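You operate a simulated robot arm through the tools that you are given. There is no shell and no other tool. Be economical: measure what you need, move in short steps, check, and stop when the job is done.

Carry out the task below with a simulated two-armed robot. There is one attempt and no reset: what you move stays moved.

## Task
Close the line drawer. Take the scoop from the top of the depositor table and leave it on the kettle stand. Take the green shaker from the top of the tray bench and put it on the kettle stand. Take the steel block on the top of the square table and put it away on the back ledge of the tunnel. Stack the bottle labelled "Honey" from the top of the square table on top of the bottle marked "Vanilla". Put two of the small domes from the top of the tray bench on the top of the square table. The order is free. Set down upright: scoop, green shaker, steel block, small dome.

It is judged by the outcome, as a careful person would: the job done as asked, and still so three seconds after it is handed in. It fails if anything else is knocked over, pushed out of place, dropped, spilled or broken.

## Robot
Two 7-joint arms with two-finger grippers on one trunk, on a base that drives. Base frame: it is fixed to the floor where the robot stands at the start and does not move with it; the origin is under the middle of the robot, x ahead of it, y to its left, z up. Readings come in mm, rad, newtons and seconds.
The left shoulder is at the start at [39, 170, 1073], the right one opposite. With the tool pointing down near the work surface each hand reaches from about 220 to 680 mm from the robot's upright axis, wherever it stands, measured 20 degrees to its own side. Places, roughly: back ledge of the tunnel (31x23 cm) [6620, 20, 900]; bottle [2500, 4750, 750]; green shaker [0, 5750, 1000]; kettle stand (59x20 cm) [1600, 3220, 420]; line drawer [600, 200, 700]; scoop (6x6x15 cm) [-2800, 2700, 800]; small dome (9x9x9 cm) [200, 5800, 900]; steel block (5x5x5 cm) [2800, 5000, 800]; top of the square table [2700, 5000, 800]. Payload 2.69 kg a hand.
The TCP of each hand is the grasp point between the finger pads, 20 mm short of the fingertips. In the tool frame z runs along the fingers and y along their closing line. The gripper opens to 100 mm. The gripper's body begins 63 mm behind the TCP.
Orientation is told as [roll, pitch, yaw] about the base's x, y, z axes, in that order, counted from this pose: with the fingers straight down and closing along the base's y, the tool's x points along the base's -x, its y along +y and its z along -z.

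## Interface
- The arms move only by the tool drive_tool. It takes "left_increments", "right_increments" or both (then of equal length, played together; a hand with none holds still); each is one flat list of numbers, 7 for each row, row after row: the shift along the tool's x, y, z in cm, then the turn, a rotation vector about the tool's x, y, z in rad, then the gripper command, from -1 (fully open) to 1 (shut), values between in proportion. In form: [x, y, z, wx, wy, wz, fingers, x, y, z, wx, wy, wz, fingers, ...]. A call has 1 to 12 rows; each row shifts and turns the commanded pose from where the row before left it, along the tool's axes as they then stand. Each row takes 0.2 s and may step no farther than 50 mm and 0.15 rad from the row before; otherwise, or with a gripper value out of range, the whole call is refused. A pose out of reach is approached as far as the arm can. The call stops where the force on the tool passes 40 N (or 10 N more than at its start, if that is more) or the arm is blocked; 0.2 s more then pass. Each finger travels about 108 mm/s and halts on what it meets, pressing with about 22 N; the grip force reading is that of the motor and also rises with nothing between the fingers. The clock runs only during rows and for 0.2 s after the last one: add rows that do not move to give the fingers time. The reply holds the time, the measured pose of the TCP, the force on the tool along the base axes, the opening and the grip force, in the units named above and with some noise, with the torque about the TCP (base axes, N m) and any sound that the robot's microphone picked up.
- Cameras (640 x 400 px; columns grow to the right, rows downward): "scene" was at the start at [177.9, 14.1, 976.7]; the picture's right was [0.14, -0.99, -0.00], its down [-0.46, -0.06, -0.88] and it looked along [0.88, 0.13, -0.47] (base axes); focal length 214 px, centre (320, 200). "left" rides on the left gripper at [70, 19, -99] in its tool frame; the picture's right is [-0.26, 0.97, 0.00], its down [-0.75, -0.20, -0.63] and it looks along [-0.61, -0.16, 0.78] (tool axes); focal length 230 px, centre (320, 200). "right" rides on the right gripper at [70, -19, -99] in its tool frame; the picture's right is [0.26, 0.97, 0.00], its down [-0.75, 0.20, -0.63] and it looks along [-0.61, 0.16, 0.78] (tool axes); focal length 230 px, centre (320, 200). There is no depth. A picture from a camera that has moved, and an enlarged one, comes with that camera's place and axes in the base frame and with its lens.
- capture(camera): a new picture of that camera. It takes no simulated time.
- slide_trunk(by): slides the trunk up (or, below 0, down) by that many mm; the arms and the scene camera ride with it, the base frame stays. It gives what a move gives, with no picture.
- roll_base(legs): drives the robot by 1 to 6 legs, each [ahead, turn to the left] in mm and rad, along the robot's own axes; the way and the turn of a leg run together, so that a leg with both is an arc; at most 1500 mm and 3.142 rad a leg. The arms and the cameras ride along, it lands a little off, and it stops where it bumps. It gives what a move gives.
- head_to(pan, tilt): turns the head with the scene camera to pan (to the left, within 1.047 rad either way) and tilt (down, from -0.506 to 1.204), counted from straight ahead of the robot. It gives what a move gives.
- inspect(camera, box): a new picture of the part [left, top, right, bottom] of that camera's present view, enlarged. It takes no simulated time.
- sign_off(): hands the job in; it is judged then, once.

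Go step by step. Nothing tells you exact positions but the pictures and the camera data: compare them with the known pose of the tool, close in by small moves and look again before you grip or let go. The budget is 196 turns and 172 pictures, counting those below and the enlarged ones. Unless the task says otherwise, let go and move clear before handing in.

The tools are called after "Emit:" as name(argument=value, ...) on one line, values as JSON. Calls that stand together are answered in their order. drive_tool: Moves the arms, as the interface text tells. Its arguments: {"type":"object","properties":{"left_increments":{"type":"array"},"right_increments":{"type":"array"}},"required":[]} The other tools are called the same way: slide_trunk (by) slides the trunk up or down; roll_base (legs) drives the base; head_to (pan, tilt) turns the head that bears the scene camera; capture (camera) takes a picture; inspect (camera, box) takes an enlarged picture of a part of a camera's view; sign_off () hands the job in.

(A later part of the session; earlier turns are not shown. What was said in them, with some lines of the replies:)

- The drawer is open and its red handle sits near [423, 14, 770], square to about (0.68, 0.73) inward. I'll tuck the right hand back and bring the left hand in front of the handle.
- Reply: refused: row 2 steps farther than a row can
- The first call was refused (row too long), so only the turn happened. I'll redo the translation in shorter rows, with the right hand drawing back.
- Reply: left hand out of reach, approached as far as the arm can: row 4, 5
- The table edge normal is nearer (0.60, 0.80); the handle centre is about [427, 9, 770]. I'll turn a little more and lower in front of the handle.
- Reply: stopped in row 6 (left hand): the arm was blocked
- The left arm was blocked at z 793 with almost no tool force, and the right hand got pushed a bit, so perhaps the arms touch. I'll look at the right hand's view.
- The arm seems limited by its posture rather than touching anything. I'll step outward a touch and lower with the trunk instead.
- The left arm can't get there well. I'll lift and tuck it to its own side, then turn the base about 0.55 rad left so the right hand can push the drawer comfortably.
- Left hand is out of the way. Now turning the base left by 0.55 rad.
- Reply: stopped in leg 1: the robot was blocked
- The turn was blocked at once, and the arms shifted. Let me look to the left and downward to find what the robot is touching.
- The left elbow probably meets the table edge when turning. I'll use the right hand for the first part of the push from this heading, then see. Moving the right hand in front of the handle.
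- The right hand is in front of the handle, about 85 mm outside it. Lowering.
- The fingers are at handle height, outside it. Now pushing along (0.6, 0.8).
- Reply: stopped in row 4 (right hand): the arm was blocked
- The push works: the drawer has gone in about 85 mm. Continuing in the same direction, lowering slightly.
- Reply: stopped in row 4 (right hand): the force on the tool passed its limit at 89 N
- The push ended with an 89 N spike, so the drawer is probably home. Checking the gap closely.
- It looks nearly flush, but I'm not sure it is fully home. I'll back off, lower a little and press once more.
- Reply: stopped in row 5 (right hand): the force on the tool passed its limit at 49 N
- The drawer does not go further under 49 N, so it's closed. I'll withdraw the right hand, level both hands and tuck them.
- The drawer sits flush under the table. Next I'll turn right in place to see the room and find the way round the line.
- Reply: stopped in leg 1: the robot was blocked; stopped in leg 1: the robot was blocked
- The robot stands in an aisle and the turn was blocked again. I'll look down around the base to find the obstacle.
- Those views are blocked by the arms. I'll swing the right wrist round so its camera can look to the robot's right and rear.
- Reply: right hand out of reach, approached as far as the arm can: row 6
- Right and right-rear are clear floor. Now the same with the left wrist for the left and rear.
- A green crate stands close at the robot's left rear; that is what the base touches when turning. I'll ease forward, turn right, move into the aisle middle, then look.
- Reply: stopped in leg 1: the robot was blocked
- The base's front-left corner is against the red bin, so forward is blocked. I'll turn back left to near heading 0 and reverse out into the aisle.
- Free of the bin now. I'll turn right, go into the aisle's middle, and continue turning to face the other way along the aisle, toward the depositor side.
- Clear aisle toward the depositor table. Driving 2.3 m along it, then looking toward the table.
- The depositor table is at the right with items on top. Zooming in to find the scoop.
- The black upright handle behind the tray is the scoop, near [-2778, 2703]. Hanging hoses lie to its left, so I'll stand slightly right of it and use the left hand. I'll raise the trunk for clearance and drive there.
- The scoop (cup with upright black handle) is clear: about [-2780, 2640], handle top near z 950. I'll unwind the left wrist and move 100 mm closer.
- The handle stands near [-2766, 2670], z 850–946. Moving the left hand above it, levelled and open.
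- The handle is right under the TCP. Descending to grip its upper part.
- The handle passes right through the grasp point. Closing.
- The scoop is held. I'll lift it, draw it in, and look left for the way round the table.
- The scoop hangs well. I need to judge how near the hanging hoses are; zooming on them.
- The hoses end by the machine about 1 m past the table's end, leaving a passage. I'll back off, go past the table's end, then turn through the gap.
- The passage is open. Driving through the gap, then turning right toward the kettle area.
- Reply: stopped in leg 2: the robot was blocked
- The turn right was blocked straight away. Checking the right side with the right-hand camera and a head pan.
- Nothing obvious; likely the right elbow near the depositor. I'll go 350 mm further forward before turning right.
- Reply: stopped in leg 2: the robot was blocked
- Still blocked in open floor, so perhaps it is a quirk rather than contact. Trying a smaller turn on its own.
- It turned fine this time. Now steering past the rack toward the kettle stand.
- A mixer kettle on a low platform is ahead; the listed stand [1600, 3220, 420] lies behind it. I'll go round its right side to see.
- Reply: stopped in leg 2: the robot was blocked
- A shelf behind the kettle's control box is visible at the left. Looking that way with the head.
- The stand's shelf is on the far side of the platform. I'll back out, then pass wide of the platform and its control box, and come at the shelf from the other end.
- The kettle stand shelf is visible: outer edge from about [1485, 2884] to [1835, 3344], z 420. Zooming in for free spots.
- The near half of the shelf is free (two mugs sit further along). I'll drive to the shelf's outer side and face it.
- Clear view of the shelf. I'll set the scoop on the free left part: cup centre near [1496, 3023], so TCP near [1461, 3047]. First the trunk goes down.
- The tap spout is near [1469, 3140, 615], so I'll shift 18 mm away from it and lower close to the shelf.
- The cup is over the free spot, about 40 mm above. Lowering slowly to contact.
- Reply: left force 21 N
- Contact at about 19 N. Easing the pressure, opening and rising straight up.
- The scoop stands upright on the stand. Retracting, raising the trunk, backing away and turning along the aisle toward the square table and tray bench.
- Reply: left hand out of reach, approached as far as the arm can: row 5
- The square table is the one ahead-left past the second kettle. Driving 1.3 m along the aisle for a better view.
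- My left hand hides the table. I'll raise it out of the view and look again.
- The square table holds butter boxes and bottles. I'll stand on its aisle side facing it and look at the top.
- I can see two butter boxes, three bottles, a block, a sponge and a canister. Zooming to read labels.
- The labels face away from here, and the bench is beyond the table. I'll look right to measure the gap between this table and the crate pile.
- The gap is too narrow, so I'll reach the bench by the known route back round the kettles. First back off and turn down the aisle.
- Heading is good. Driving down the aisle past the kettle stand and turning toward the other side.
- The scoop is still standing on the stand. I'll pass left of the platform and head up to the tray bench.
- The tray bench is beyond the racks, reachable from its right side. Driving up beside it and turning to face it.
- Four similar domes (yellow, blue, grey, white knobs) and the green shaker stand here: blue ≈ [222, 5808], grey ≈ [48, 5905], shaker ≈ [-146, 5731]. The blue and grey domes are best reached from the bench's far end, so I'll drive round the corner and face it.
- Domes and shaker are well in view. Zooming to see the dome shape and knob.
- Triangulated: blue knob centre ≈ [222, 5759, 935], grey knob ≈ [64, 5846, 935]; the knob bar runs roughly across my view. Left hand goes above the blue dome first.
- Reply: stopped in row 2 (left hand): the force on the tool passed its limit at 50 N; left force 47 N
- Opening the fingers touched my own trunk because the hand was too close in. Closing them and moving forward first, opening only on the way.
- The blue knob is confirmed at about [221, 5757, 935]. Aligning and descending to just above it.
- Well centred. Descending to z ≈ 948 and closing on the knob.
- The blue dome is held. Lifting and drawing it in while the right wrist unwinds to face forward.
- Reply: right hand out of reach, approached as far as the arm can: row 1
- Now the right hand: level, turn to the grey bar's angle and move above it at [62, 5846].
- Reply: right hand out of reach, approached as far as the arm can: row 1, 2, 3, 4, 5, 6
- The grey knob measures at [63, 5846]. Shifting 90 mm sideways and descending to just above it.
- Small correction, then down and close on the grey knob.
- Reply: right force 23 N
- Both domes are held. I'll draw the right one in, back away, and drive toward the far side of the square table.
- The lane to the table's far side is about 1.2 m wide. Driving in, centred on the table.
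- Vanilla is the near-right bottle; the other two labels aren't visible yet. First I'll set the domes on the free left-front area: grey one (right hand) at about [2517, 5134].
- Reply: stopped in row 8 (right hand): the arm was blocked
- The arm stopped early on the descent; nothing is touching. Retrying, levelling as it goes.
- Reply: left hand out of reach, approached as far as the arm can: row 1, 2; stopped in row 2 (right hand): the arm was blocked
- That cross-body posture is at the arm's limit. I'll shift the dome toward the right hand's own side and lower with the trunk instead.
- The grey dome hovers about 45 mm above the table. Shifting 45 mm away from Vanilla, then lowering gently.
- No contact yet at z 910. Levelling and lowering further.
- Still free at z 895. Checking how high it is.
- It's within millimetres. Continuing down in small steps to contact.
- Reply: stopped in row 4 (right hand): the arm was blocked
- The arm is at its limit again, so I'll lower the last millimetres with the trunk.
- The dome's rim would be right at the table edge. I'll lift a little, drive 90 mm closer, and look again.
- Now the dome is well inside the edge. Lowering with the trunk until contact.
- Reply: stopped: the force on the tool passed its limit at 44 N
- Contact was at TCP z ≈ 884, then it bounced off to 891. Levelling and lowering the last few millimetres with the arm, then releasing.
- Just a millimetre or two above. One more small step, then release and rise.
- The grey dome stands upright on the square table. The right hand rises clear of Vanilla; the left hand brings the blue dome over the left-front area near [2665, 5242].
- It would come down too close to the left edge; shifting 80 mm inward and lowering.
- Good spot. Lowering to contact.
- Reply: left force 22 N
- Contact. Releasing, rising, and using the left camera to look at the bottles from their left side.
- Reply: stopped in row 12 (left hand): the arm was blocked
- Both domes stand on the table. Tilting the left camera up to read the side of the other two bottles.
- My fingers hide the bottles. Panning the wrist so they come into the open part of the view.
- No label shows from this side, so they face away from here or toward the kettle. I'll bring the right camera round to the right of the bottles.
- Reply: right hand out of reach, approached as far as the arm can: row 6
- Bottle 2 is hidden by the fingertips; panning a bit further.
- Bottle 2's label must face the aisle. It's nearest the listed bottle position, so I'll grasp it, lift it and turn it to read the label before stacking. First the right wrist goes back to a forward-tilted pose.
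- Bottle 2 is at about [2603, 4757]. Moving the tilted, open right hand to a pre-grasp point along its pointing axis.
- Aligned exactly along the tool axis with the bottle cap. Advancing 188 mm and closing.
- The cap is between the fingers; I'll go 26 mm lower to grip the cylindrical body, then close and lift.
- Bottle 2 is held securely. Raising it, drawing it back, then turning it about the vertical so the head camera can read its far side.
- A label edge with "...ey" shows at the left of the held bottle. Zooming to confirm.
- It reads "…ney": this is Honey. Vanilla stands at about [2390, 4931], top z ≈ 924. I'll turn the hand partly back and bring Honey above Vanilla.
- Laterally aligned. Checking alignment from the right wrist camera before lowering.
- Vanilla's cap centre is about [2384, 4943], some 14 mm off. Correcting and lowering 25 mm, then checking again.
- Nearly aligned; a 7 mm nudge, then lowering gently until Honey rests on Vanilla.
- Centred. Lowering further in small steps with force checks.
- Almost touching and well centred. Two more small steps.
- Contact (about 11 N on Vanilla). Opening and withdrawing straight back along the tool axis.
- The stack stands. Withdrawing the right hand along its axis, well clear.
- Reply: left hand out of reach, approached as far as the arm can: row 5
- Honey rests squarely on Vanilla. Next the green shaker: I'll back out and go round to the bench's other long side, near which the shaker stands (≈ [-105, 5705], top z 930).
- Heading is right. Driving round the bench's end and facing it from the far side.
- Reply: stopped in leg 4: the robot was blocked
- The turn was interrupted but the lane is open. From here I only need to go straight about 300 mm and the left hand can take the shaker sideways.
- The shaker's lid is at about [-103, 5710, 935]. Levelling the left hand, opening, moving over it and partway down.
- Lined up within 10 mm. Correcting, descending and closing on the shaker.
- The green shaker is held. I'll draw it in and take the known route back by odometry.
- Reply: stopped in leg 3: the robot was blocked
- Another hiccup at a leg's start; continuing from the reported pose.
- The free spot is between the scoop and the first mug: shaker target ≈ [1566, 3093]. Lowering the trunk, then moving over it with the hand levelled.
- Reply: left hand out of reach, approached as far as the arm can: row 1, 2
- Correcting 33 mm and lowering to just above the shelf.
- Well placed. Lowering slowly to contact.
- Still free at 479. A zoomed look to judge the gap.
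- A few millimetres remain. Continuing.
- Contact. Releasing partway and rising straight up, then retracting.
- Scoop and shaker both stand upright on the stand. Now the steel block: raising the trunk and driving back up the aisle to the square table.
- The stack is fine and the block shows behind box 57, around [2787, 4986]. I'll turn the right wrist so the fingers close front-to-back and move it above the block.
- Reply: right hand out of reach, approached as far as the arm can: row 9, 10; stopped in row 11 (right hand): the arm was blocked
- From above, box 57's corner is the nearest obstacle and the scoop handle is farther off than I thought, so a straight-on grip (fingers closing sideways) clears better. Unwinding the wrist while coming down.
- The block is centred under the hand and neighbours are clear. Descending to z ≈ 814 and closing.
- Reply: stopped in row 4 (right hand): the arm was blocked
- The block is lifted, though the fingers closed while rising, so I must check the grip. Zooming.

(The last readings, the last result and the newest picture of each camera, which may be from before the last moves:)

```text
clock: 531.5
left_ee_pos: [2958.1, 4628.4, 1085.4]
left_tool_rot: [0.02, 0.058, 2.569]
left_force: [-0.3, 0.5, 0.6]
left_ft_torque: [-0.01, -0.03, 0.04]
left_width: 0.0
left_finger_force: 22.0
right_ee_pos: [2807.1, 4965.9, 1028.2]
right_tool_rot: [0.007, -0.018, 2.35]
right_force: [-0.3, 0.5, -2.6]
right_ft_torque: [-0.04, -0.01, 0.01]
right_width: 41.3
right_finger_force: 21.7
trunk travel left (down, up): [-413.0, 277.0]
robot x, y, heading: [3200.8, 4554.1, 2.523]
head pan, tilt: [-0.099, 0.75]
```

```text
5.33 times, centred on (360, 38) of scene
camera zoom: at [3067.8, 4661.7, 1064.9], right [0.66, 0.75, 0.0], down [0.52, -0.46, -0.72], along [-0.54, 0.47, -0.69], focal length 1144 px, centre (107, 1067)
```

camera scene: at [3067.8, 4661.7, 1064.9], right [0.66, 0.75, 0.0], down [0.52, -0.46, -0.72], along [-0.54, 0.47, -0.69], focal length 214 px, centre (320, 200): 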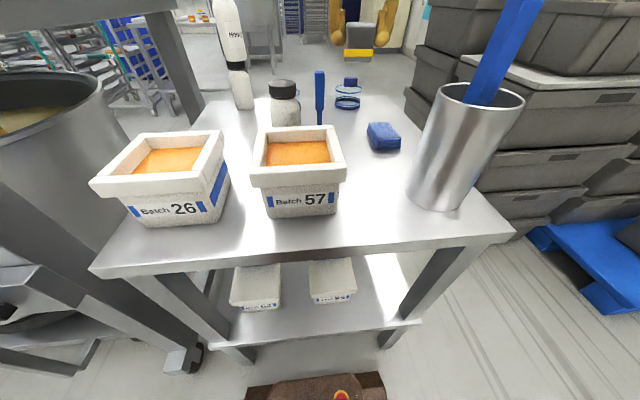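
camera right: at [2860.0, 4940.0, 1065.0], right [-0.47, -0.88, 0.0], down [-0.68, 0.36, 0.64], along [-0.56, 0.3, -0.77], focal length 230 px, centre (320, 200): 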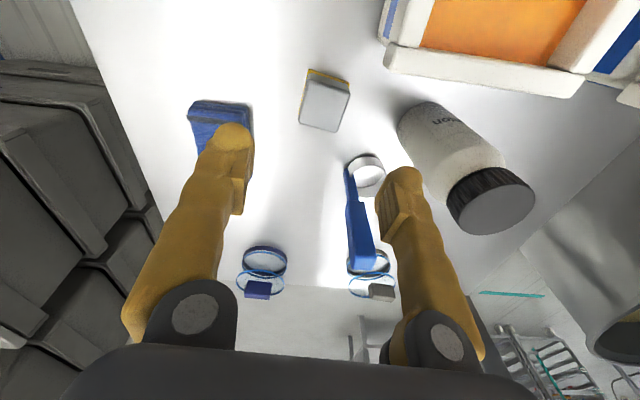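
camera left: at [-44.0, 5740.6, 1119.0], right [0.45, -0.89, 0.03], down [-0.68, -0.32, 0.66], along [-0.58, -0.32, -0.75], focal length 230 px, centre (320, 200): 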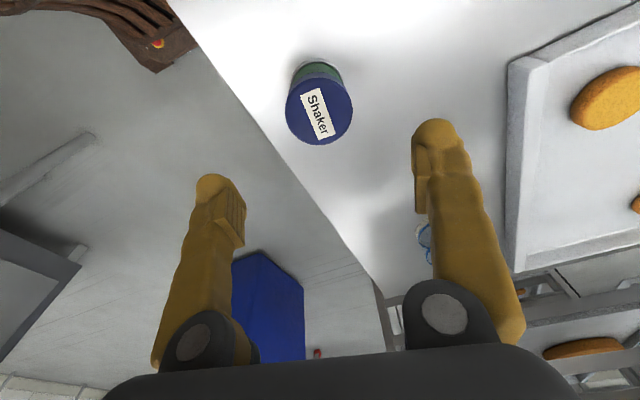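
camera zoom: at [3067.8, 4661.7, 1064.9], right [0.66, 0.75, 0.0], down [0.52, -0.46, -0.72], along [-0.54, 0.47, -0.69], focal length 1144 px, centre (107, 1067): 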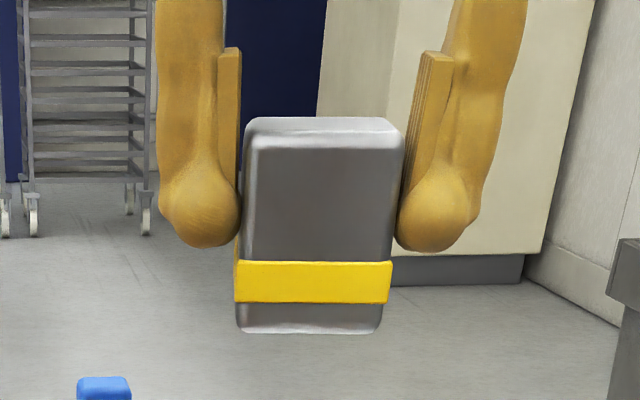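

The block is gripped firmly. I'll draw it in, back away, and turn toward the tunnel to look at the way.

Emit:
drive_tool(right_increments=[4, 0, -2, 0, 0, 0, 1, 4, 0, -2, 0, 0, 0, 1, 4, 0, -2, 0, 0, 0, 1, 4, 0, 0, 0, 0, 0, 1, 4, 0, 0, 0, 0, 0, 1, 2, -2, 0, 0, 0, 0, 1])

Emit:
roll_base(legs=[[-300, 0], [0, 1.4], [0, 1.4]])

Emit:
head_to(pan=0, tilt=0.2)

Emit:
capture(camera="scene")

```text
clock: 532.9
left_ee_pos: [2958.5, 4628.3, 1084.8]
left_tool_rot: [0.02, 0.054, 2.567]
left_force: [0.1, 0.3, 0.4]
left_ft_torque: [0.01, 0.03, -0.02]
left_width: 0.0
left_finger_force: 22.0
right_ee_pos: [2980.2, 4827.6, 1083.6]
right_tool_rot: [0.008, -0.02, 2.35]
right_force: [0.4, 0.6, -3.1]
right_ft_torque: [-0.04, -0.01, -0.03]
right_width: 41.0
right_finger_force: 21.8
trunk travel left (down, up): [-413.0, 277.0]
robot x, y, heading: [3200.8, 4551.6, 2.518]
head pan, tilt: [-0.099, 0.75]
```

```text
clock: 535.5
left_ee_pos: [3224.0, 4437.2, 1088.8]
left_tool_rot: [-0.009, 0.041, 2.602]
left_force: [-171.0, 124.7, -26.8]
left_ft_torque: [-12.46, -17.4, -1.94]
left_width: 0.0
left_finger_force: 22.0
right_ee_pos: [3253.2, 4619.9, 1068.9]
right_tool_rot: [-0.005, 0.038, 2.384]
right_force: [0.9, -0.8, -2.7]
right_ft_torque: [0.04, -0.01, 0.02]
right_width: 41.0
right_finger_force: 22.7
trunk travel left (down, up): [-413.0, 277.0]
robot x, y, heading: [3445.1, 4381.6, 2.547]
head pan, tilt: [-0.099, 0.75]
stopped in leg 2: the robot was blocked; the commanded pose is now the measured one
```

```text
clock: 536.4
left_ee_pos: [3221.4, 4436.9, 1087.4]
left_tool_rot: [-0.005, 0.046, 2.603]
left_force: [-175.7, 118.3, -10.5]
left_ft_torque: [-12.73, -19.16, -2.74]
left_width: 0.0
left_finger_force: 21.8
right_ee_pos: [3248.8, 4623.8, 1069.2]
right_tool_rot: [-0.004, 0.037, 2.385]
right_force: [0.3, -1.1, -3.1]
right_ft_torque: [0.0, 0.03, 0.02]
right_width: 41.2
right_finger_force: 21.8
trunk travel left (down, up): [-413.0, 277.0]
robot x, y, heading: [3444.6, 4377.0, 2.548]
head pan, tilt: [0.0, 0.201]
```

```text
17 pictures are left
camera scene: at [3294.1, 4483.2, 1114.5], right [0.56, 0.83, 0.0], down [0.18, -0.12, -0.98], along [-0.81, 0.54, -0.22], focal length 214 px, centre (320, 200)
```

scene: 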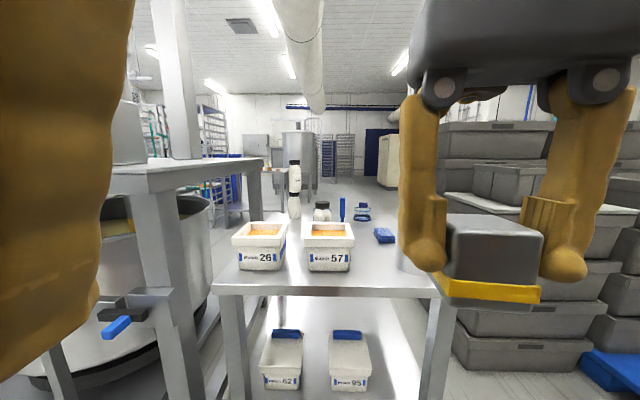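

The left hand is pressed against my own body. Moving it forward and to the left to free it.

Emit:
drive_tool(left_increments=[-2, 0, 0, 0, 0, 0, 1, -2, 2, 0, 0, 0, 0, 1, -2, 4, 0, 0, 0, 0, 1, 0, 4, 0, 0, 0, 0, 1, 0, 0, 0, 0, 0, 0, 1])

```text
clock: 537.6
left_ee_pos: [3123.5, 4372.2, 1088.9]
left_tool_rot: [0.021, 0.049, 2.598]
left_force: [0.0, 0.4, 0.1]
left_ft_torque: [-0.06, 0.0, -0.01]
left_width: 0.0
left_finger_force: 22.3
right_ee_pos: [3249.2, 4623.4, 1069.3]
right_tool_rot: [-0.003, 0.036, 2.384]
right_force: [0.2, -0.1, -3.5]
right_ft_torque: [-0.04, -0.01, 0.04]
right_width: 41.3
right_finger_force: 21.8
trunk travel left (down, up): [-413.0, 277.0]
robot x, y, heading: [3444.0, 4377.1, 2.546]
head pan, tilt: [0.0, 0.201]
```

Freed. Now turning left to face the tunnel side.

Emit:
roll_base(legs=[[0, 1.4], [0, 1.4]])

Emit:
capture(camera="scene")

```text
clock: 538.5
left_ee_pos: [3154.6, 4347.4, 1083.7]
left_tool_rot: [0.011, 0.088, 2.634]
left_force: [0.6, 0.2, -0.1]
left_ft_torque: [0.04, 0.03, 0.0]
left_width: 0.0
left_finger_force: 22.4
right_ee_pos: [3280.2, 4594.6, 1062.2]
right_tool_rot: [-0.011, 0.073, 2.414]
right_force: [1.4, -0.2, -4.2]
right_ft_torque: [0.02, 0.04, 0.05]
right_width: 41.0
right_finger_force: 22.5
trunk travel left (down, up): [-413.0, 277.0]
robot x, y, heading: [3442.2, 4380.0, 2.57]
head pan, tilt: [0.0, 0.201]
stopped in leg 1: the robot was blocked; the commanded pose is now the measured one
```

```text
16 pictures are left
camera scene: at [3293.4, 4478.3, 1114.9], right [0.54, 0.84, 0.0], down [0.18, -0.12, -0.98], along [-0.82, 0.53, -0.21], focal length 214 px, centre (320, 200)
```

scene: 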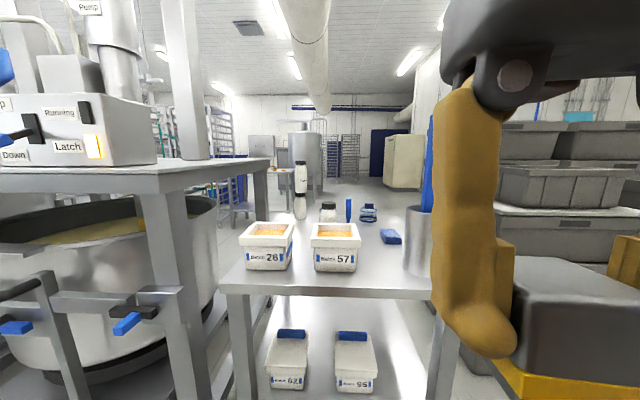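

Another start hiccup. Moving the hands forward a bit and retrying the turn.

Emit:
drive_tool(left_increments=[-3, 0, 0, 0, -0.04, 0, 1, -2, 0, -1, 0, -0.04, 0, 1, 0, 0, 0, 0, 0, 0, 1], right_increments=[-4, -2, 0, 0, -0.035, 0, 1, -4, -2, -1, 0, -0.035, 0, 1, 0, 0, 0, 0, 0, 0, 1])

Emit:
roll_base(legs=[[0, 1.0]])

Emit:
roll_base(legs=[[0, 1.0]])

```text
clock: 539.3
left_ee_pos: [3113.9, 4367.2, 1092.8]
left_tool_rot: [0.021, -0.011, 2.622]
left_force: [0.4, -0.5, 0.1]
left_ft_torque: [0.01, -0.03, -0.01]
left_width: 0.0
left_finger_force: 22.2
right_ee_pos: [3242.9, 4681.3, 1082.5]
right_tool_rot: [-0.001, -0.054, 2.41]
right_force: [0.2, -0.2, -2.7]
right_ft_torque: [0.01, -0.02, -0.01]
right_width: 41.4
right_finger_force: 21.9
trunk travel left (down, up): [-413.0, 277.0]
robot x, y, heading: [3447.5, 4378.6, 2.577]
head pan, tilt: [0.0, 0.201]
```

```text
clock: 542.4
left_ee_pos: [3275.0, 4091.9, 1092.7]
left_tool_rot: [0.02, -0.01, -2.657]
left_force: [-0.2, 0.5, 0.5]
left_ft_torque: [0.02, 0.03, 0.01]
left_width: 0.1
left_finger_force: 21.6
right_ee_pos: [3079.0, 4369.5, 1081.5]
right_tool_rot: [0.003, -0.052, -2.867]
right_force: [0.4, 0.1, -3.3]
right_ft_torque: [0.01, -0.01, 0.03]
right_width: 41.2
right_finger_force: 22.1
trunk travel left (down, up): [-413.0, 277.0]
robot x, y, heading: [3446.2, 4382.2, -2.702]
head pan, tilt: [0.0, 0.201]
```

```text
clock: 545.4
left_ee_pos: [3601.7, 4104.2, 1092.3]
left_tool_rot: [0.019, -0.009, -1.653]
left_force: [0.4, 0.2, -0.6]
left_ft_torque: [0.01, -0.01, -0.01]
left_width: 0.0
left_finger_force: 22.1
right_ee_pos: [3261.1, 4091.0, 1081.1]
right_tool_rot: [-0.002, -0.05, -1.865]
right_force: [0.0, -0.6, -3.1]
right_ft_torque: [0.03, -0.03, -0.02]
right_width: 41.3
right_finger_force: 22.0
trunk travel left (down, up): [-413.0, 277.0]
robot x, y, heading: [3439.5, 4384.0, -1.703]
head pan, tilt: [0.0, 0.201]
```

Emit:
roll_base(legs=[[0, 0.8]])

Emit:
capture(camera="scene")

```text
clock: 546.1
left_ee_pos: [3595.2, 4126.8, 1103.0]
left_tool_rot: [-0.033, 0.008, -1.575]
left_force: [-0.4, -0.2, 1.1]
left_ft_torque: [-0.03, -0.05, -0.03]
left_width: 0.0
left_finger_force: 21.6
right_ee_pos: [3270.8, 4156.4, 1062.1]
right_tool_rot: [-0.019, 0.034, -1.849]
right_force: [-0.1, 2.3, -2.9]
right_ft_torque: [-0.07, -0.06, 0.0]
right_width: 41.3
right_finger_force: 22.1
trunk travel left (down, up): [-413.0, 277.0]
robot x, y, heading: [3434.8, 4383.1, -1.694]
head pan, tilt: [0.0, 0.201]
stopped in leg 1: the robot was blocked; the commanded pose is now the measured one
```

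```text
15 pictures are left
camera scene: at [3415.7, 4206.4, 1114.8], right [-0.99, 0.12, 0.0], down [0.03, 0.21, -0.98], along [-0.12, -0.97, -0.21], focal length 214 px, centre (320, 200)
```

scene: 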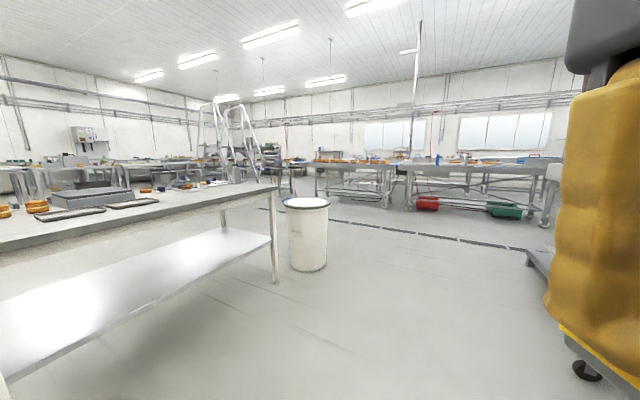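

The tunnel lies beyond the white table, so I'll pass between the kettle stand and the drum, then go left between the drum and the line. First leg.

Emit:
drive_tool(right_increments=[-3, -1, -1, 0, -0.04, 0, 1, -3, -1, -1, 0.01, -0.02, 0, 1])

Emit:
roll_base(legs=[[0, -0.379], [1400, 0], [749, 0], [0, 0.7]])

```text
clock: 546.7
left_ee_pos: [3595.5, 4124.7, 1102.7]
left_tool_rot: [-0.032, 0.009, -1.577]
left_force: [-0.7, 0.0, -0.1]
left_ft_torque: [-0.01, 0.02, 0.04]
left_width: 0.0
left_finger_force: 21.7
right_ee_pos: [3236.0, 4096.6, 1092.9]
right_tool_rot: [-0.022, -0.064, -1.849]
right_force: [1.2, -0.7, -2.8]
right_ft_torque: [0.02, -0.01, -0.03]
right_width: 41.2
right_finger_force: 22.3
trunk travel left (down, up): [-413.0, 277.0]
robot x, y, heading: [3442.8, 4383.3, -1.696]
head pan, tilt: [0.0, 0.201]
```

```text
clock: 560.5
left_ee_pos: [2624.8, 2321.6, 1106.9]
left_tool_rot: [-0.005, 0.01, -1.269]
left_force: [0.5, 0.0, -0.8]
left_ft_torque: [0.01, 0.04, -0.01]
left_width: 0.0
left_finger_force: 22.2
right_ee_pos: [2294.4, 2176.9, 1093.2]
right_tool_rot: [-0.023, -0.066, -1.516]
right_force: [-1.1, -0.3, -2.6]
right_ft_torque: [-0.01, 0.0, -0.03]
right_width: 41.3
right_finger_force: 21.7
trunk travel left (down, up): [-413.0, 277.0]
robot x, y, heading: [2387.8, 2517.5, -1.363]
head pan, tilt: [0.0, 0.201]
```

Emit:
roll_base(legs=[[1020, 0], [0, 0.91]])

Emit:
capture(camera="scene")

```text
clock: 561.2
left_ee_pos: [2610.7, 2334.7, 1123.8]
left_tool_rot: [-0.059, 0.047, -1.207]
left_force: [-0.2, 0.2, -0.1]
left_ft_torque: [-0.02, 0.0, -0.03]
left_width: 0.0
left_finger_force: 21.3
right_ee_pos: [2278.7, 2239.3, 1074.7]
right_tool_rot: [-0.039, 0.02, -1.513]
right_force: [0.1, 0.2, -3.1]
right_ft_torque: [-0.01, -0.01, 0.05]
right_width: 41.2
right_finger_force: 21.8
trunk travel left (down, up): [-413.0, 277.0]
robot x, y, heading: [2390.6, 2509.6, -1.365]
head pan, tilt: [0.0, 0.201]
stopped in leg 1: the robot was blocked; the commanded pose is now the measured one
```

```text
14 pictures are left
camera scene: at [2426.6, 2333.5, 1114.7], right [-0.98, -0.2, 0.0], down [-0.04, 0.21, -0.98], along [0.2, -0.96, -0.21], focal length 214 px, centre (320, 200)
```

scene: 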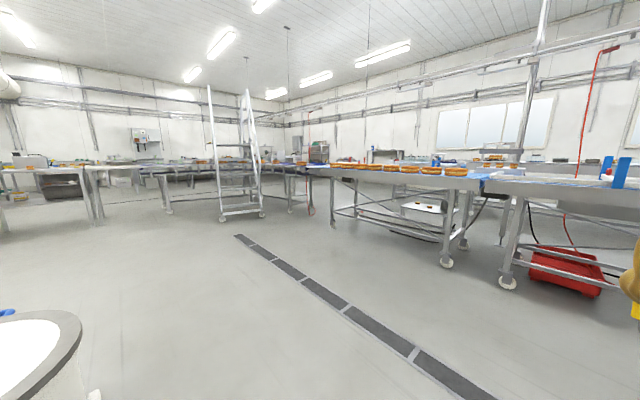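

Another hiccup; open floor ahead. Re-extending the hands slightly and going on.

Emit:
drive_tool(left_increments=[-4, 0, 0, -0.03, -0.03, 0, 1, -4, 0, 0, -0.02, -0.02, 0, 1], right_increments=[-4, 0, -1, -0.02, -0.03, 0, 1, -4, 0, 0, -0.02, 0, 0, 1])

Emit:
roll_base(legs=[[1020, 0], [0, 0.91]])

```text
clock: 561.8
left_ee_pos: [2639.7, 2272.3, 1115.3]
left_tool_rot: [0.023, -0.013, -1.236]
left_force: [-0.2, -0.6, 0.1]
left_ft_torque: [0.01, -0.01, 0.04]
left_width: 0.1
left_finger_force: 22.1
right_ee_pos: [2286.5, 2151.1, 1101.7]
right_tool_rot: [0.013, -0.07, -1.511]
right_force: [0.7, -0.4, -2.1]
right_ft_torque: [0.05, -0.02, 0.05]
right_width: 41.4
right_finger_force: 22.2
trunk travel left (down, up): [-413.0, 277.0]
robot x, y, heading: [2388.4, 2511.5, -1.364]
head pan, tilt: [0.0, 0.201]
```

```text
clock: 569.5
left_ee_pos: [2935.6, 1551.2, 1114.3]
left_tool_rot: [0.019, -0.015, -0.345]
left_force: [0.1, 0.5, 0.2]
left_ft_torque: [-0.01, 0.01, 0.0]
left_width: 0.0
left_finger_force: 21.9
right_ee_pos: [2809.0, 1201.5, 1102.1]
right_tool_rot: [0.011, -0.067, -0.621]
right_force: [-0.2, -0.1, -2.9]
right_ft_torque: [-0.04, 0.04, 0.05]
right_width: 41.2
right_finger_force: 22.2
trunk travel left (down, up): [-413.0, 277.0]
robot x, y, heading: [2590.9, 1505.8, -0.475]
head pan, tilt: [0.0, 0.201]
```

Emit:
roll_base(legs=[[0, 0.04], [1400, 0], [900, 0]])

Emit:
capture(camera="scene")

```text
clock: 581.0
left_ee_pos: [4984.0, 673.6, 1105.3]
left_tool_rot: [0.027, 0.029, -0.268]
left_force: [0.4, 0.2, 0.3]
left_ft_torque: [0.01, 0.01, 0.0]
left_width: 0.2
left_finger_force: 22.4
right_ee_pos: [4884.5, 313.1, 1097.4]
right_tool_rot: [0.009, -0.05, -0.544]
right_force: [1.2, -0.4, -3.3]
right_ft_torque: [0.01, 0.02, 0.0]
right_width: 41.3
right_finger_force: 22.3
trunk travel left (down, up): [-413.0, 277.0]
robot x, y, heading: [4667.6, 592.3, -0.397]
head pan, tilt: [0.0, 0.201]
```

```text
13 pictures are left
camera scene: at [4834.6, 520.5, 1114.4], right [-0.39, -0.92, 0.0], down [-0.2, 0.08, -0.98], along [0.9, -0.38, -0.22], focal length 214 px, centre (320, 200)
```

scene: 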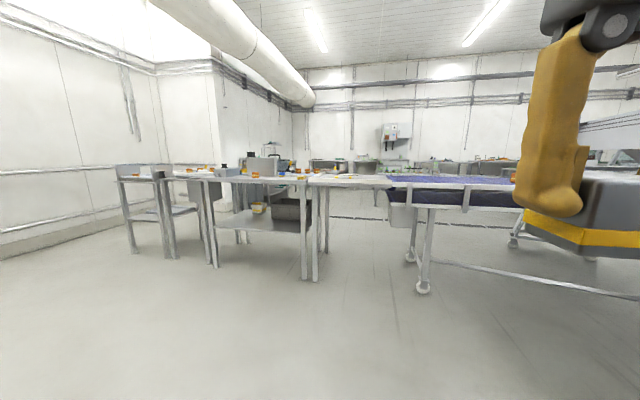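

The tunnel should be at about px (293, 178). Zooming there.

Emit:
inspect(camera="scene", box=[210, 130, 370, 230])

```text
4.00 times, centred on (290, 180) of scene
camera zoom: at [4834.6, 520.5, 1114.4], right [-0.39, -0.92, 0.0], down [-0.2, 0.08, -0.98], along [0.9, -0.38, -0.22], focal length 858 px, centre (440, 280)
```

zoom: 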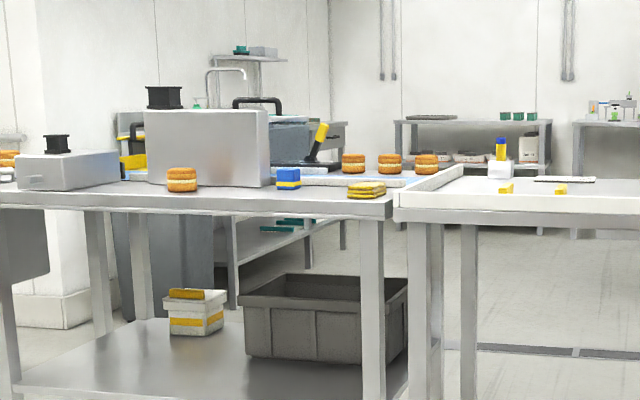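

The ledge is the steel strip beside the grey tunnel housing, between the blue-yellow sponge and the folded cloth. Driving closer, square to that table.

Emit:
roll_base(legs=[[0, 0.32], [1200, 0], [0, -0.57]])

Emit:
head_to(pan=0.0, tilt=0.4)

Emit:
capture(camera="scene")

```text
clock: 581.9
left_ee_pos: [4942.0, 696.0, 1105.4]
left_tool_rot: [-0.01, 0.064, -0.183]
left_force: [-0.6, 0.7, -0.5]
left_ft_torque: [-0.09, 0.01, -0.02]
left_width: 0.0
left_finger_force: 22.5
right_ee_pos: [4833.4, 346.5, 1079.3]
right_tool_rot: [-0.006, 0.036, -0.494]
right_force: [-0.3, 0.6, -3.1]
right_ft_torque: [-0.06, 0.01, 0.0]
right_width: 41.3
right_finger_force: 21.8
trunk travel left (down, up): [-413.0, 277.0]
robot x, y, heading: [4663.9, 589.0, -0.356]
head pan, tilt: [0.0, 0.201]
stopped in leg 1: the robot was blocked; the commanded pose is now the measured one
```

```text
clock: 582.6
left_ee_pos: [4943.5, 693.9, 1105.4]
left_tool_rot: [-0.006, 0.065, -0.182]
left_force: [0.2, 0.1, 0.3]
left_ft_torque: [-0.01, 0.0, -0.05]
left_width: 0.0
left_finger_force: 21.7
right_ee_pos: [4835.2, 346.4, 1079.7]
right_tool_rot: [-0.004, 0.034, -0.493]
right_force: [0.1, -1.5, -2.8]
right_ft_torque: [-0.02, 0.0, 0.0]
right_width: 41.2
right_finger_force: 21.6
trunk travel left (down, up): [-413.0, 277.0]
robot x, y, heading: [4671.5, 593.3, -0.35]
head pan, tilt: [0.0, 0.4]
```

```text
11 pictures are left
camera scene: at [4836.1, 528.5, 1096.0], right [-0.35, -0.94, 0.0], down [-0.38, 0.14, -0.91], along [0.86, -0.32, -0.4], focal length 214 px, centre (320, 200)
```

scene: 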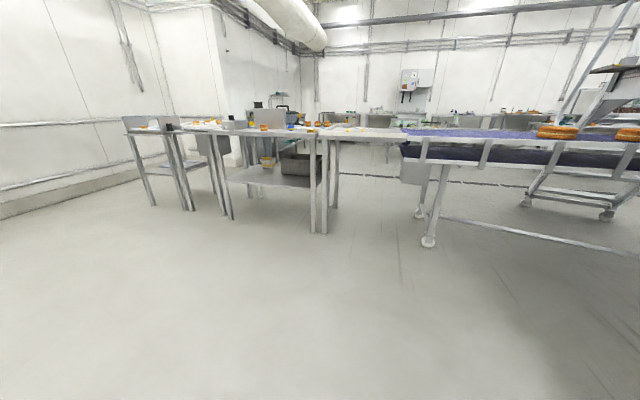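

Emit:
roll_base(legs=[[0, 0.275]])

Emit:
roll_base(legs=[[1200, 0], [0, -0.57]])

```text
clock: 583.9
left_ee_pos: [4901.0, 768.9, 1110.6]
left_tool_rot: [0.02, 0.059, 0.073]
left_force: [-0.4, 0.6, 0.8]
left_ft_torque: [0.01, 0.02, 0.0]
left_width: 0.1
left_finger_force: 22.0
right_ee_pos: [4899.7, 400.7, 1088.7]
right_tool_rot: [0.001, -0.009, -0.215]
right_force: [-0.1, 0.2, -2.7]
right_ft_torque: [-0.02, 0.0, -0.03]
right_width: 41.3
right_finger_force: 21.9
trunk travel left (down, up): [-413.0, 277.0]
robot x, y, heading: [4665.8, 591.4, -0.08]
head pan, tilt: [0.0, 0.4]
```

```text
clock: 591.6
left_ee_pos: [6155.1, 537.2, 1117.3]
left_tool_rot: [0.019, 0.065, -0.473]
left_force: [0.0, -0.6, -0.2]
left_ft_torque: [0.0, -0.02, 0.0]
left_width: 0.0
left_finger_force: 22.0
right_ee_pos: [5962.7, 229.7, 1093.7]
right_tool_rot: [0.002, -0.009, -0.773]
right_force: [0.1, 0.1, -3.6]
right_ft_torque: [0.04, -0.04, 0.0]
right_width: 41.2
right_finger_force: 21.7
trunk travel left (down, up): [-413.0, 277.0]
robot x, y, heading: [5868.9, 506.4, -0.629]
head pan, tilt: [0.0, 0.4]
```

Emit:
capture(camera="scene")

```text
10 pictures are left
camera scene: at [6015.3, 400.7, 1096.0], right [-0.59, -0.81, 0.0], down [-0.33, 0.24, -0.91], along [0.74, -0.54, -0.4], focal length 214 px, centre (320, 200)
```

scene: 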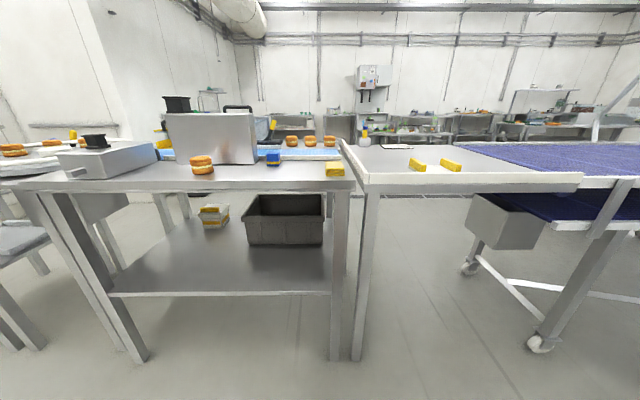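

The free spot on the ledge is between the sponge and the cloth, near [6620, 20]. I'll shift closer and slightly left so the right hand faces it.

Emit:
roll_base(legs=[[0, 0.39], [370, 0], [0, -0.4]])

```text
clock: 596.4
left_ee_pos: [6504.4, 450.0, 1126.0]
left_tool_rot: [0.021, 0.074, -0.475]
left_force: [0.5, -0.2, 0.0]
left_ft_torque: [0.0, 0.04, -0.03]
left_width: 0.1
left_finger_force: 22.0
right_ee_pos: [6312.7, 148.1, 1101.0]
right_tool_rot: [0.0, 0.001, -0.787]
right_force: [-0.7, 0.1, -3.3]
right_ft_torque: [0.05, -0.01, 0.0]
right_width: 41.4
right_finger_force: 22.1
trunk travel left (down, up): [-413.0, 277.0]
robot x, y, heading: [6223.4, 423.3, -0.633]
head pan, tilt: [0.0, 0.4]
```

Emit:
head_to(pan=-0.15, tilt=0.55)

Emit:
capture(camera="scene")

```text
clock: 597.1
left_ee_pos: [6494.4, 449.3, 1128.5]
left_tool_rot: [-0.003, 0.09, -0.453]
left_force: [0.0, -0.7, -0.2]
left_ft_torque: [-0.01, 0.01, -0.02]
left_width: 0.0
left_finger_force: 22.2
right_ee_pos: [6314.4, 156.4, 1104.5]
right_tool_rot: [0.026, 0.007, -0.809]
right_force: [0.3, 0.5, -3.4]
right_ft_torque: [0.02, 0.0, 0.02]
right_width: 40.9
right_finger_force: 22.2
trunk travel left (down, up): [-413.0, 277.0]
robot x, y, heading: [6226.5, 424.0, -0.637]
head pan, tilt: [-0.15, 0.55]
```

```text
9 pictures are left
camera scene: at [6361.3, 306.1, 1082.5], right [-0.71, -0.71, 0.0], down [-0.38, 0.38, -0.84], along [0.6, -0.6, -0.54], focal length 214 px, centre (320, 200)
```

scene: 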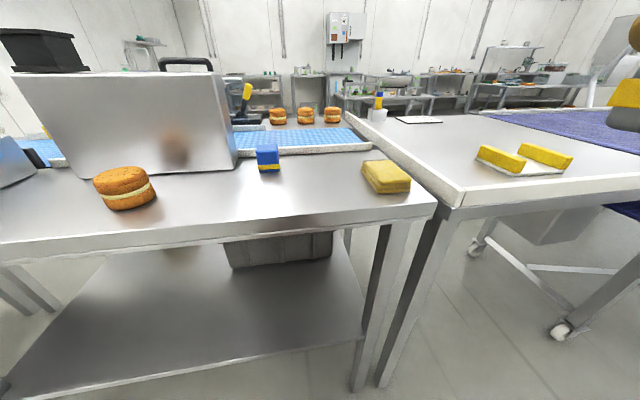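

Target is midway between sponge and cloth, about [6622, 22]; surface z ≈ 893. Moving the block over it and partway down.

Emit:
drive_tool(right_increments=[-4.42, 1.86, 0, 0.02, 0, 0, 1, -4.42, 1.86, 0, 0, 0, 0, 1, -4.42, 1.86, 0, 0, 0, 0, 1, -4.42, 1.86, 0, 0, 0, 0, 1, -4.42, 1.86, 0, 0, 0, 0, 1, -4.42, 1.86, 0, 0, 0, 0, 1, -4.4, 1.86, 0, 0, 0, 0, 1, 0, 0, 4, 0, 0, 0, 1, 0, 0, 4, 0, 0, 0, 1, 0, 0, 4, 0, 0, 0, 1, 0, 0, 0, 0, 0, 0, 1])

Emit:
capture(camera="scene")

```text
clock: 599.5
left_ee_pos: [6495.7, 450.4, 1128.7]
left_tool_rot: [-0.002, 0.092, -0.454]
left_force: [-0.2, -0.3, -0.2]
left_ft_torque: [0.01, -0.02, 0.01]
left_width: 0.0
left_finger_force: 22.2
right_ee_pos: [6611.2, 29.6, 990.5]
right_tool_rot: [-0.02, -0.016, -0.787]
right_force: [-0.3, -0.2, -3.0]
right_ft_torque: [-0.01, 0.02, 0.0]
right_width: 41.3
right_finger_force: 22.1
trunk travel left (down, up): [-413.0, 277.0]
robot x, y, heading: [6225.6, 422.0, -0.633]
head pan, tilt: [-0.15, 0.55]
```

```text
8 pictures are left
camera scene: at [6361.6, 306.0, 1082.4], right [-0.71, -0.71, 0.0], down [-0.38, 0.38, -0.84], along [0.6, -0.6, -0.54], focal length 214 px, centre (320, 200)
```

scene: 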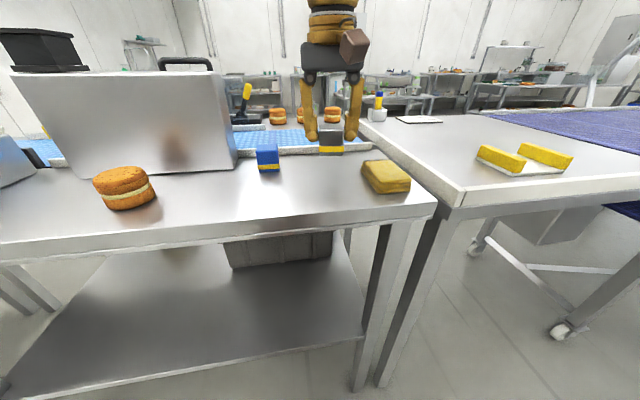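

Good: it will land between sponge and cloth. Lowering toward contact.

Emit:
drive_tool(right_increments=[0, 0, 2, -0.02, 0.016, 0, 1, 0, 0, 1.3, 0, 0, 0, 1, 0, 0, 0.6, 0, 0, 0, 1, 0, 0, 0.4, 0, 0, 0, 1, 0, 0, 0, 0, 0, 0, 1])

Emit:
drive_tool(right_increments=[0, 0, 0.4, 0, 0, 0, 1, 0, 0, 0.3, 0, 0, 0, 1, 0, 0, 0, 0, 0, 0, 1])

```text
clock: 600.7
left_ee_pos: [6494.8, 450.4, 1128.6]
left_tool_rot: [-0.002, 0.09, -0.455]
left_force: [-0.3, 0.2, -0.2]
left_ft_torque: [-0.02, 0.02, 0.0]
left_width: 0.0
left_finger_force: 22.5
right_ee_pos: [6612.0, 28.4, 945.6]
right_tool_rot: [0.001, 0.0, -0.784]
right_force: [0.3, -0.5, -3.3]
right_ft_torque: [-0.01, -0.03, -0.02]
right_width: 41.3
right_finger_force: 22.1
trunk travel left (down, up): [-413.0, 277.0]
robot x, y, heading: [6225.8, 420.3, -0.635]
head pan, tilt: [-0.15, 0.55]
```

```text
clock: 601.5
left_ee_pos: [6494.5, 452.0, 1129.2]
left_tool_rot: [-0.004, 0.09, -0.454]
left_force: [0.3, -0.1, -0.1]
left_ft_torque: [0.05, 0.01, -0.01]
left_width: 0.1
left_finger_force: 21.7
right_ee_pos: [6614.2, 28.8, 939.9]
right_tool_rot: [0.004, -0.004, -0.785]
right_force: [0.7, 3.0, 17.0]
right_ft_torque: [-0.22, -0.3, 0.01]
right_width: 41.4
right_finger_force: 22.2
trunk travel left (down, up): [-413.0, 277.0]
robot x, y, heading: [6226.8, 420.7, -0.637]
head pan, tilt: [-0.15, 0.55]
```

Contact at z ≈ 940 with 17 N. Easing, releasing and rising.

Emit:
drive_tool(right_increments=[0, 0, -0.15, 0, 0, 0, 1, 0, 0, 0, 0, 0, 0, 0.2, 0, 0, 0, 0, 0, 0, -0.3, 0, 0, 0, 0, 0, 0, -0.3, 0, 0, -2.5, 0, 0, 0, -0.3, 0, 0, -4.5, 0, 0, 0, -0.3, 0, 0, -4.5, 0, 0, 0, -0.3, 0, 0, -4, 0, 0, 0, -0.3, 4, 0, 0, 0, 0, 0, 0, 4, 0, 0, 0, 0, 0, 1, 4, -2, 0, 0, 0, 0, 1])

Emit:
capture(camera="scene")

```text
clock: 603.9
left_ee_pos: [6494.4, 449.5, 1130.1]
left_tool_rot: [-0.001, 0.09, -0.453]
left_force: [-0.3, 0.0, 0.1]
left_ft_torque: [0.01, -0.04, 0.02]
left_width: 0.0
left_finger_force: 22.2
right_ee_pos: [6510.8, 99.0, 1095.1]
right_tool_rot: [0.003, 0.0, -0.786]
right_force: [0.5, -0.3, 0.0]
right_ft_torque: [0.01, -0.01, 0.0]
right_width: 0.0
right_finger_force: 22.3
trunk travel left (down, up): [-413.0, 277.0]
robot x, y, heading: [6225.8, 421.6, -0.633]
head pan, tilt: [-0.15, 0.55]
```

```text
7 pictures are left
camera scene: at [6360.2, 306.3, 1082.6], right [-0.71, -0.71, 0.0], down [-0.38, 0.38, -0.84], along [0.6, -0.6, -0.54], focal length 214 px, centre (320, 200)
```

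scene: 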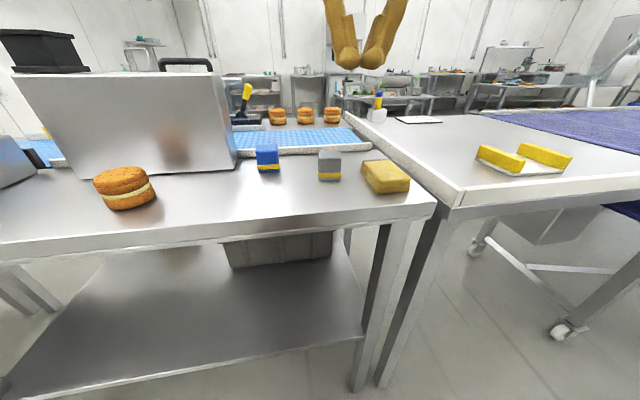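

The block stands upright on the ledge, and the hand is clear of it. Every item has now been placed, so I'm handing in.

Emit:
sign_off()

```text
The job is handed in.
```

All six jobs are done and handed in:
- **Line drawer:** pushed in to its stop. It did not move further when I pressed again.
- **Kettle stand:** the scoop and the green shaker stand upright on it.
- **Bottles:** Honey rests on top of Vanilla.
- **Square table:** two small domes, the blue and the grey, stand upright on top.
- **Tunnel:** the steel block stands upright on the back ledge, between the sponge and the cloth.

My base touched the red bin and a green crate near the line early on. I saw nothing knocked over, but either may have shifted slightly.
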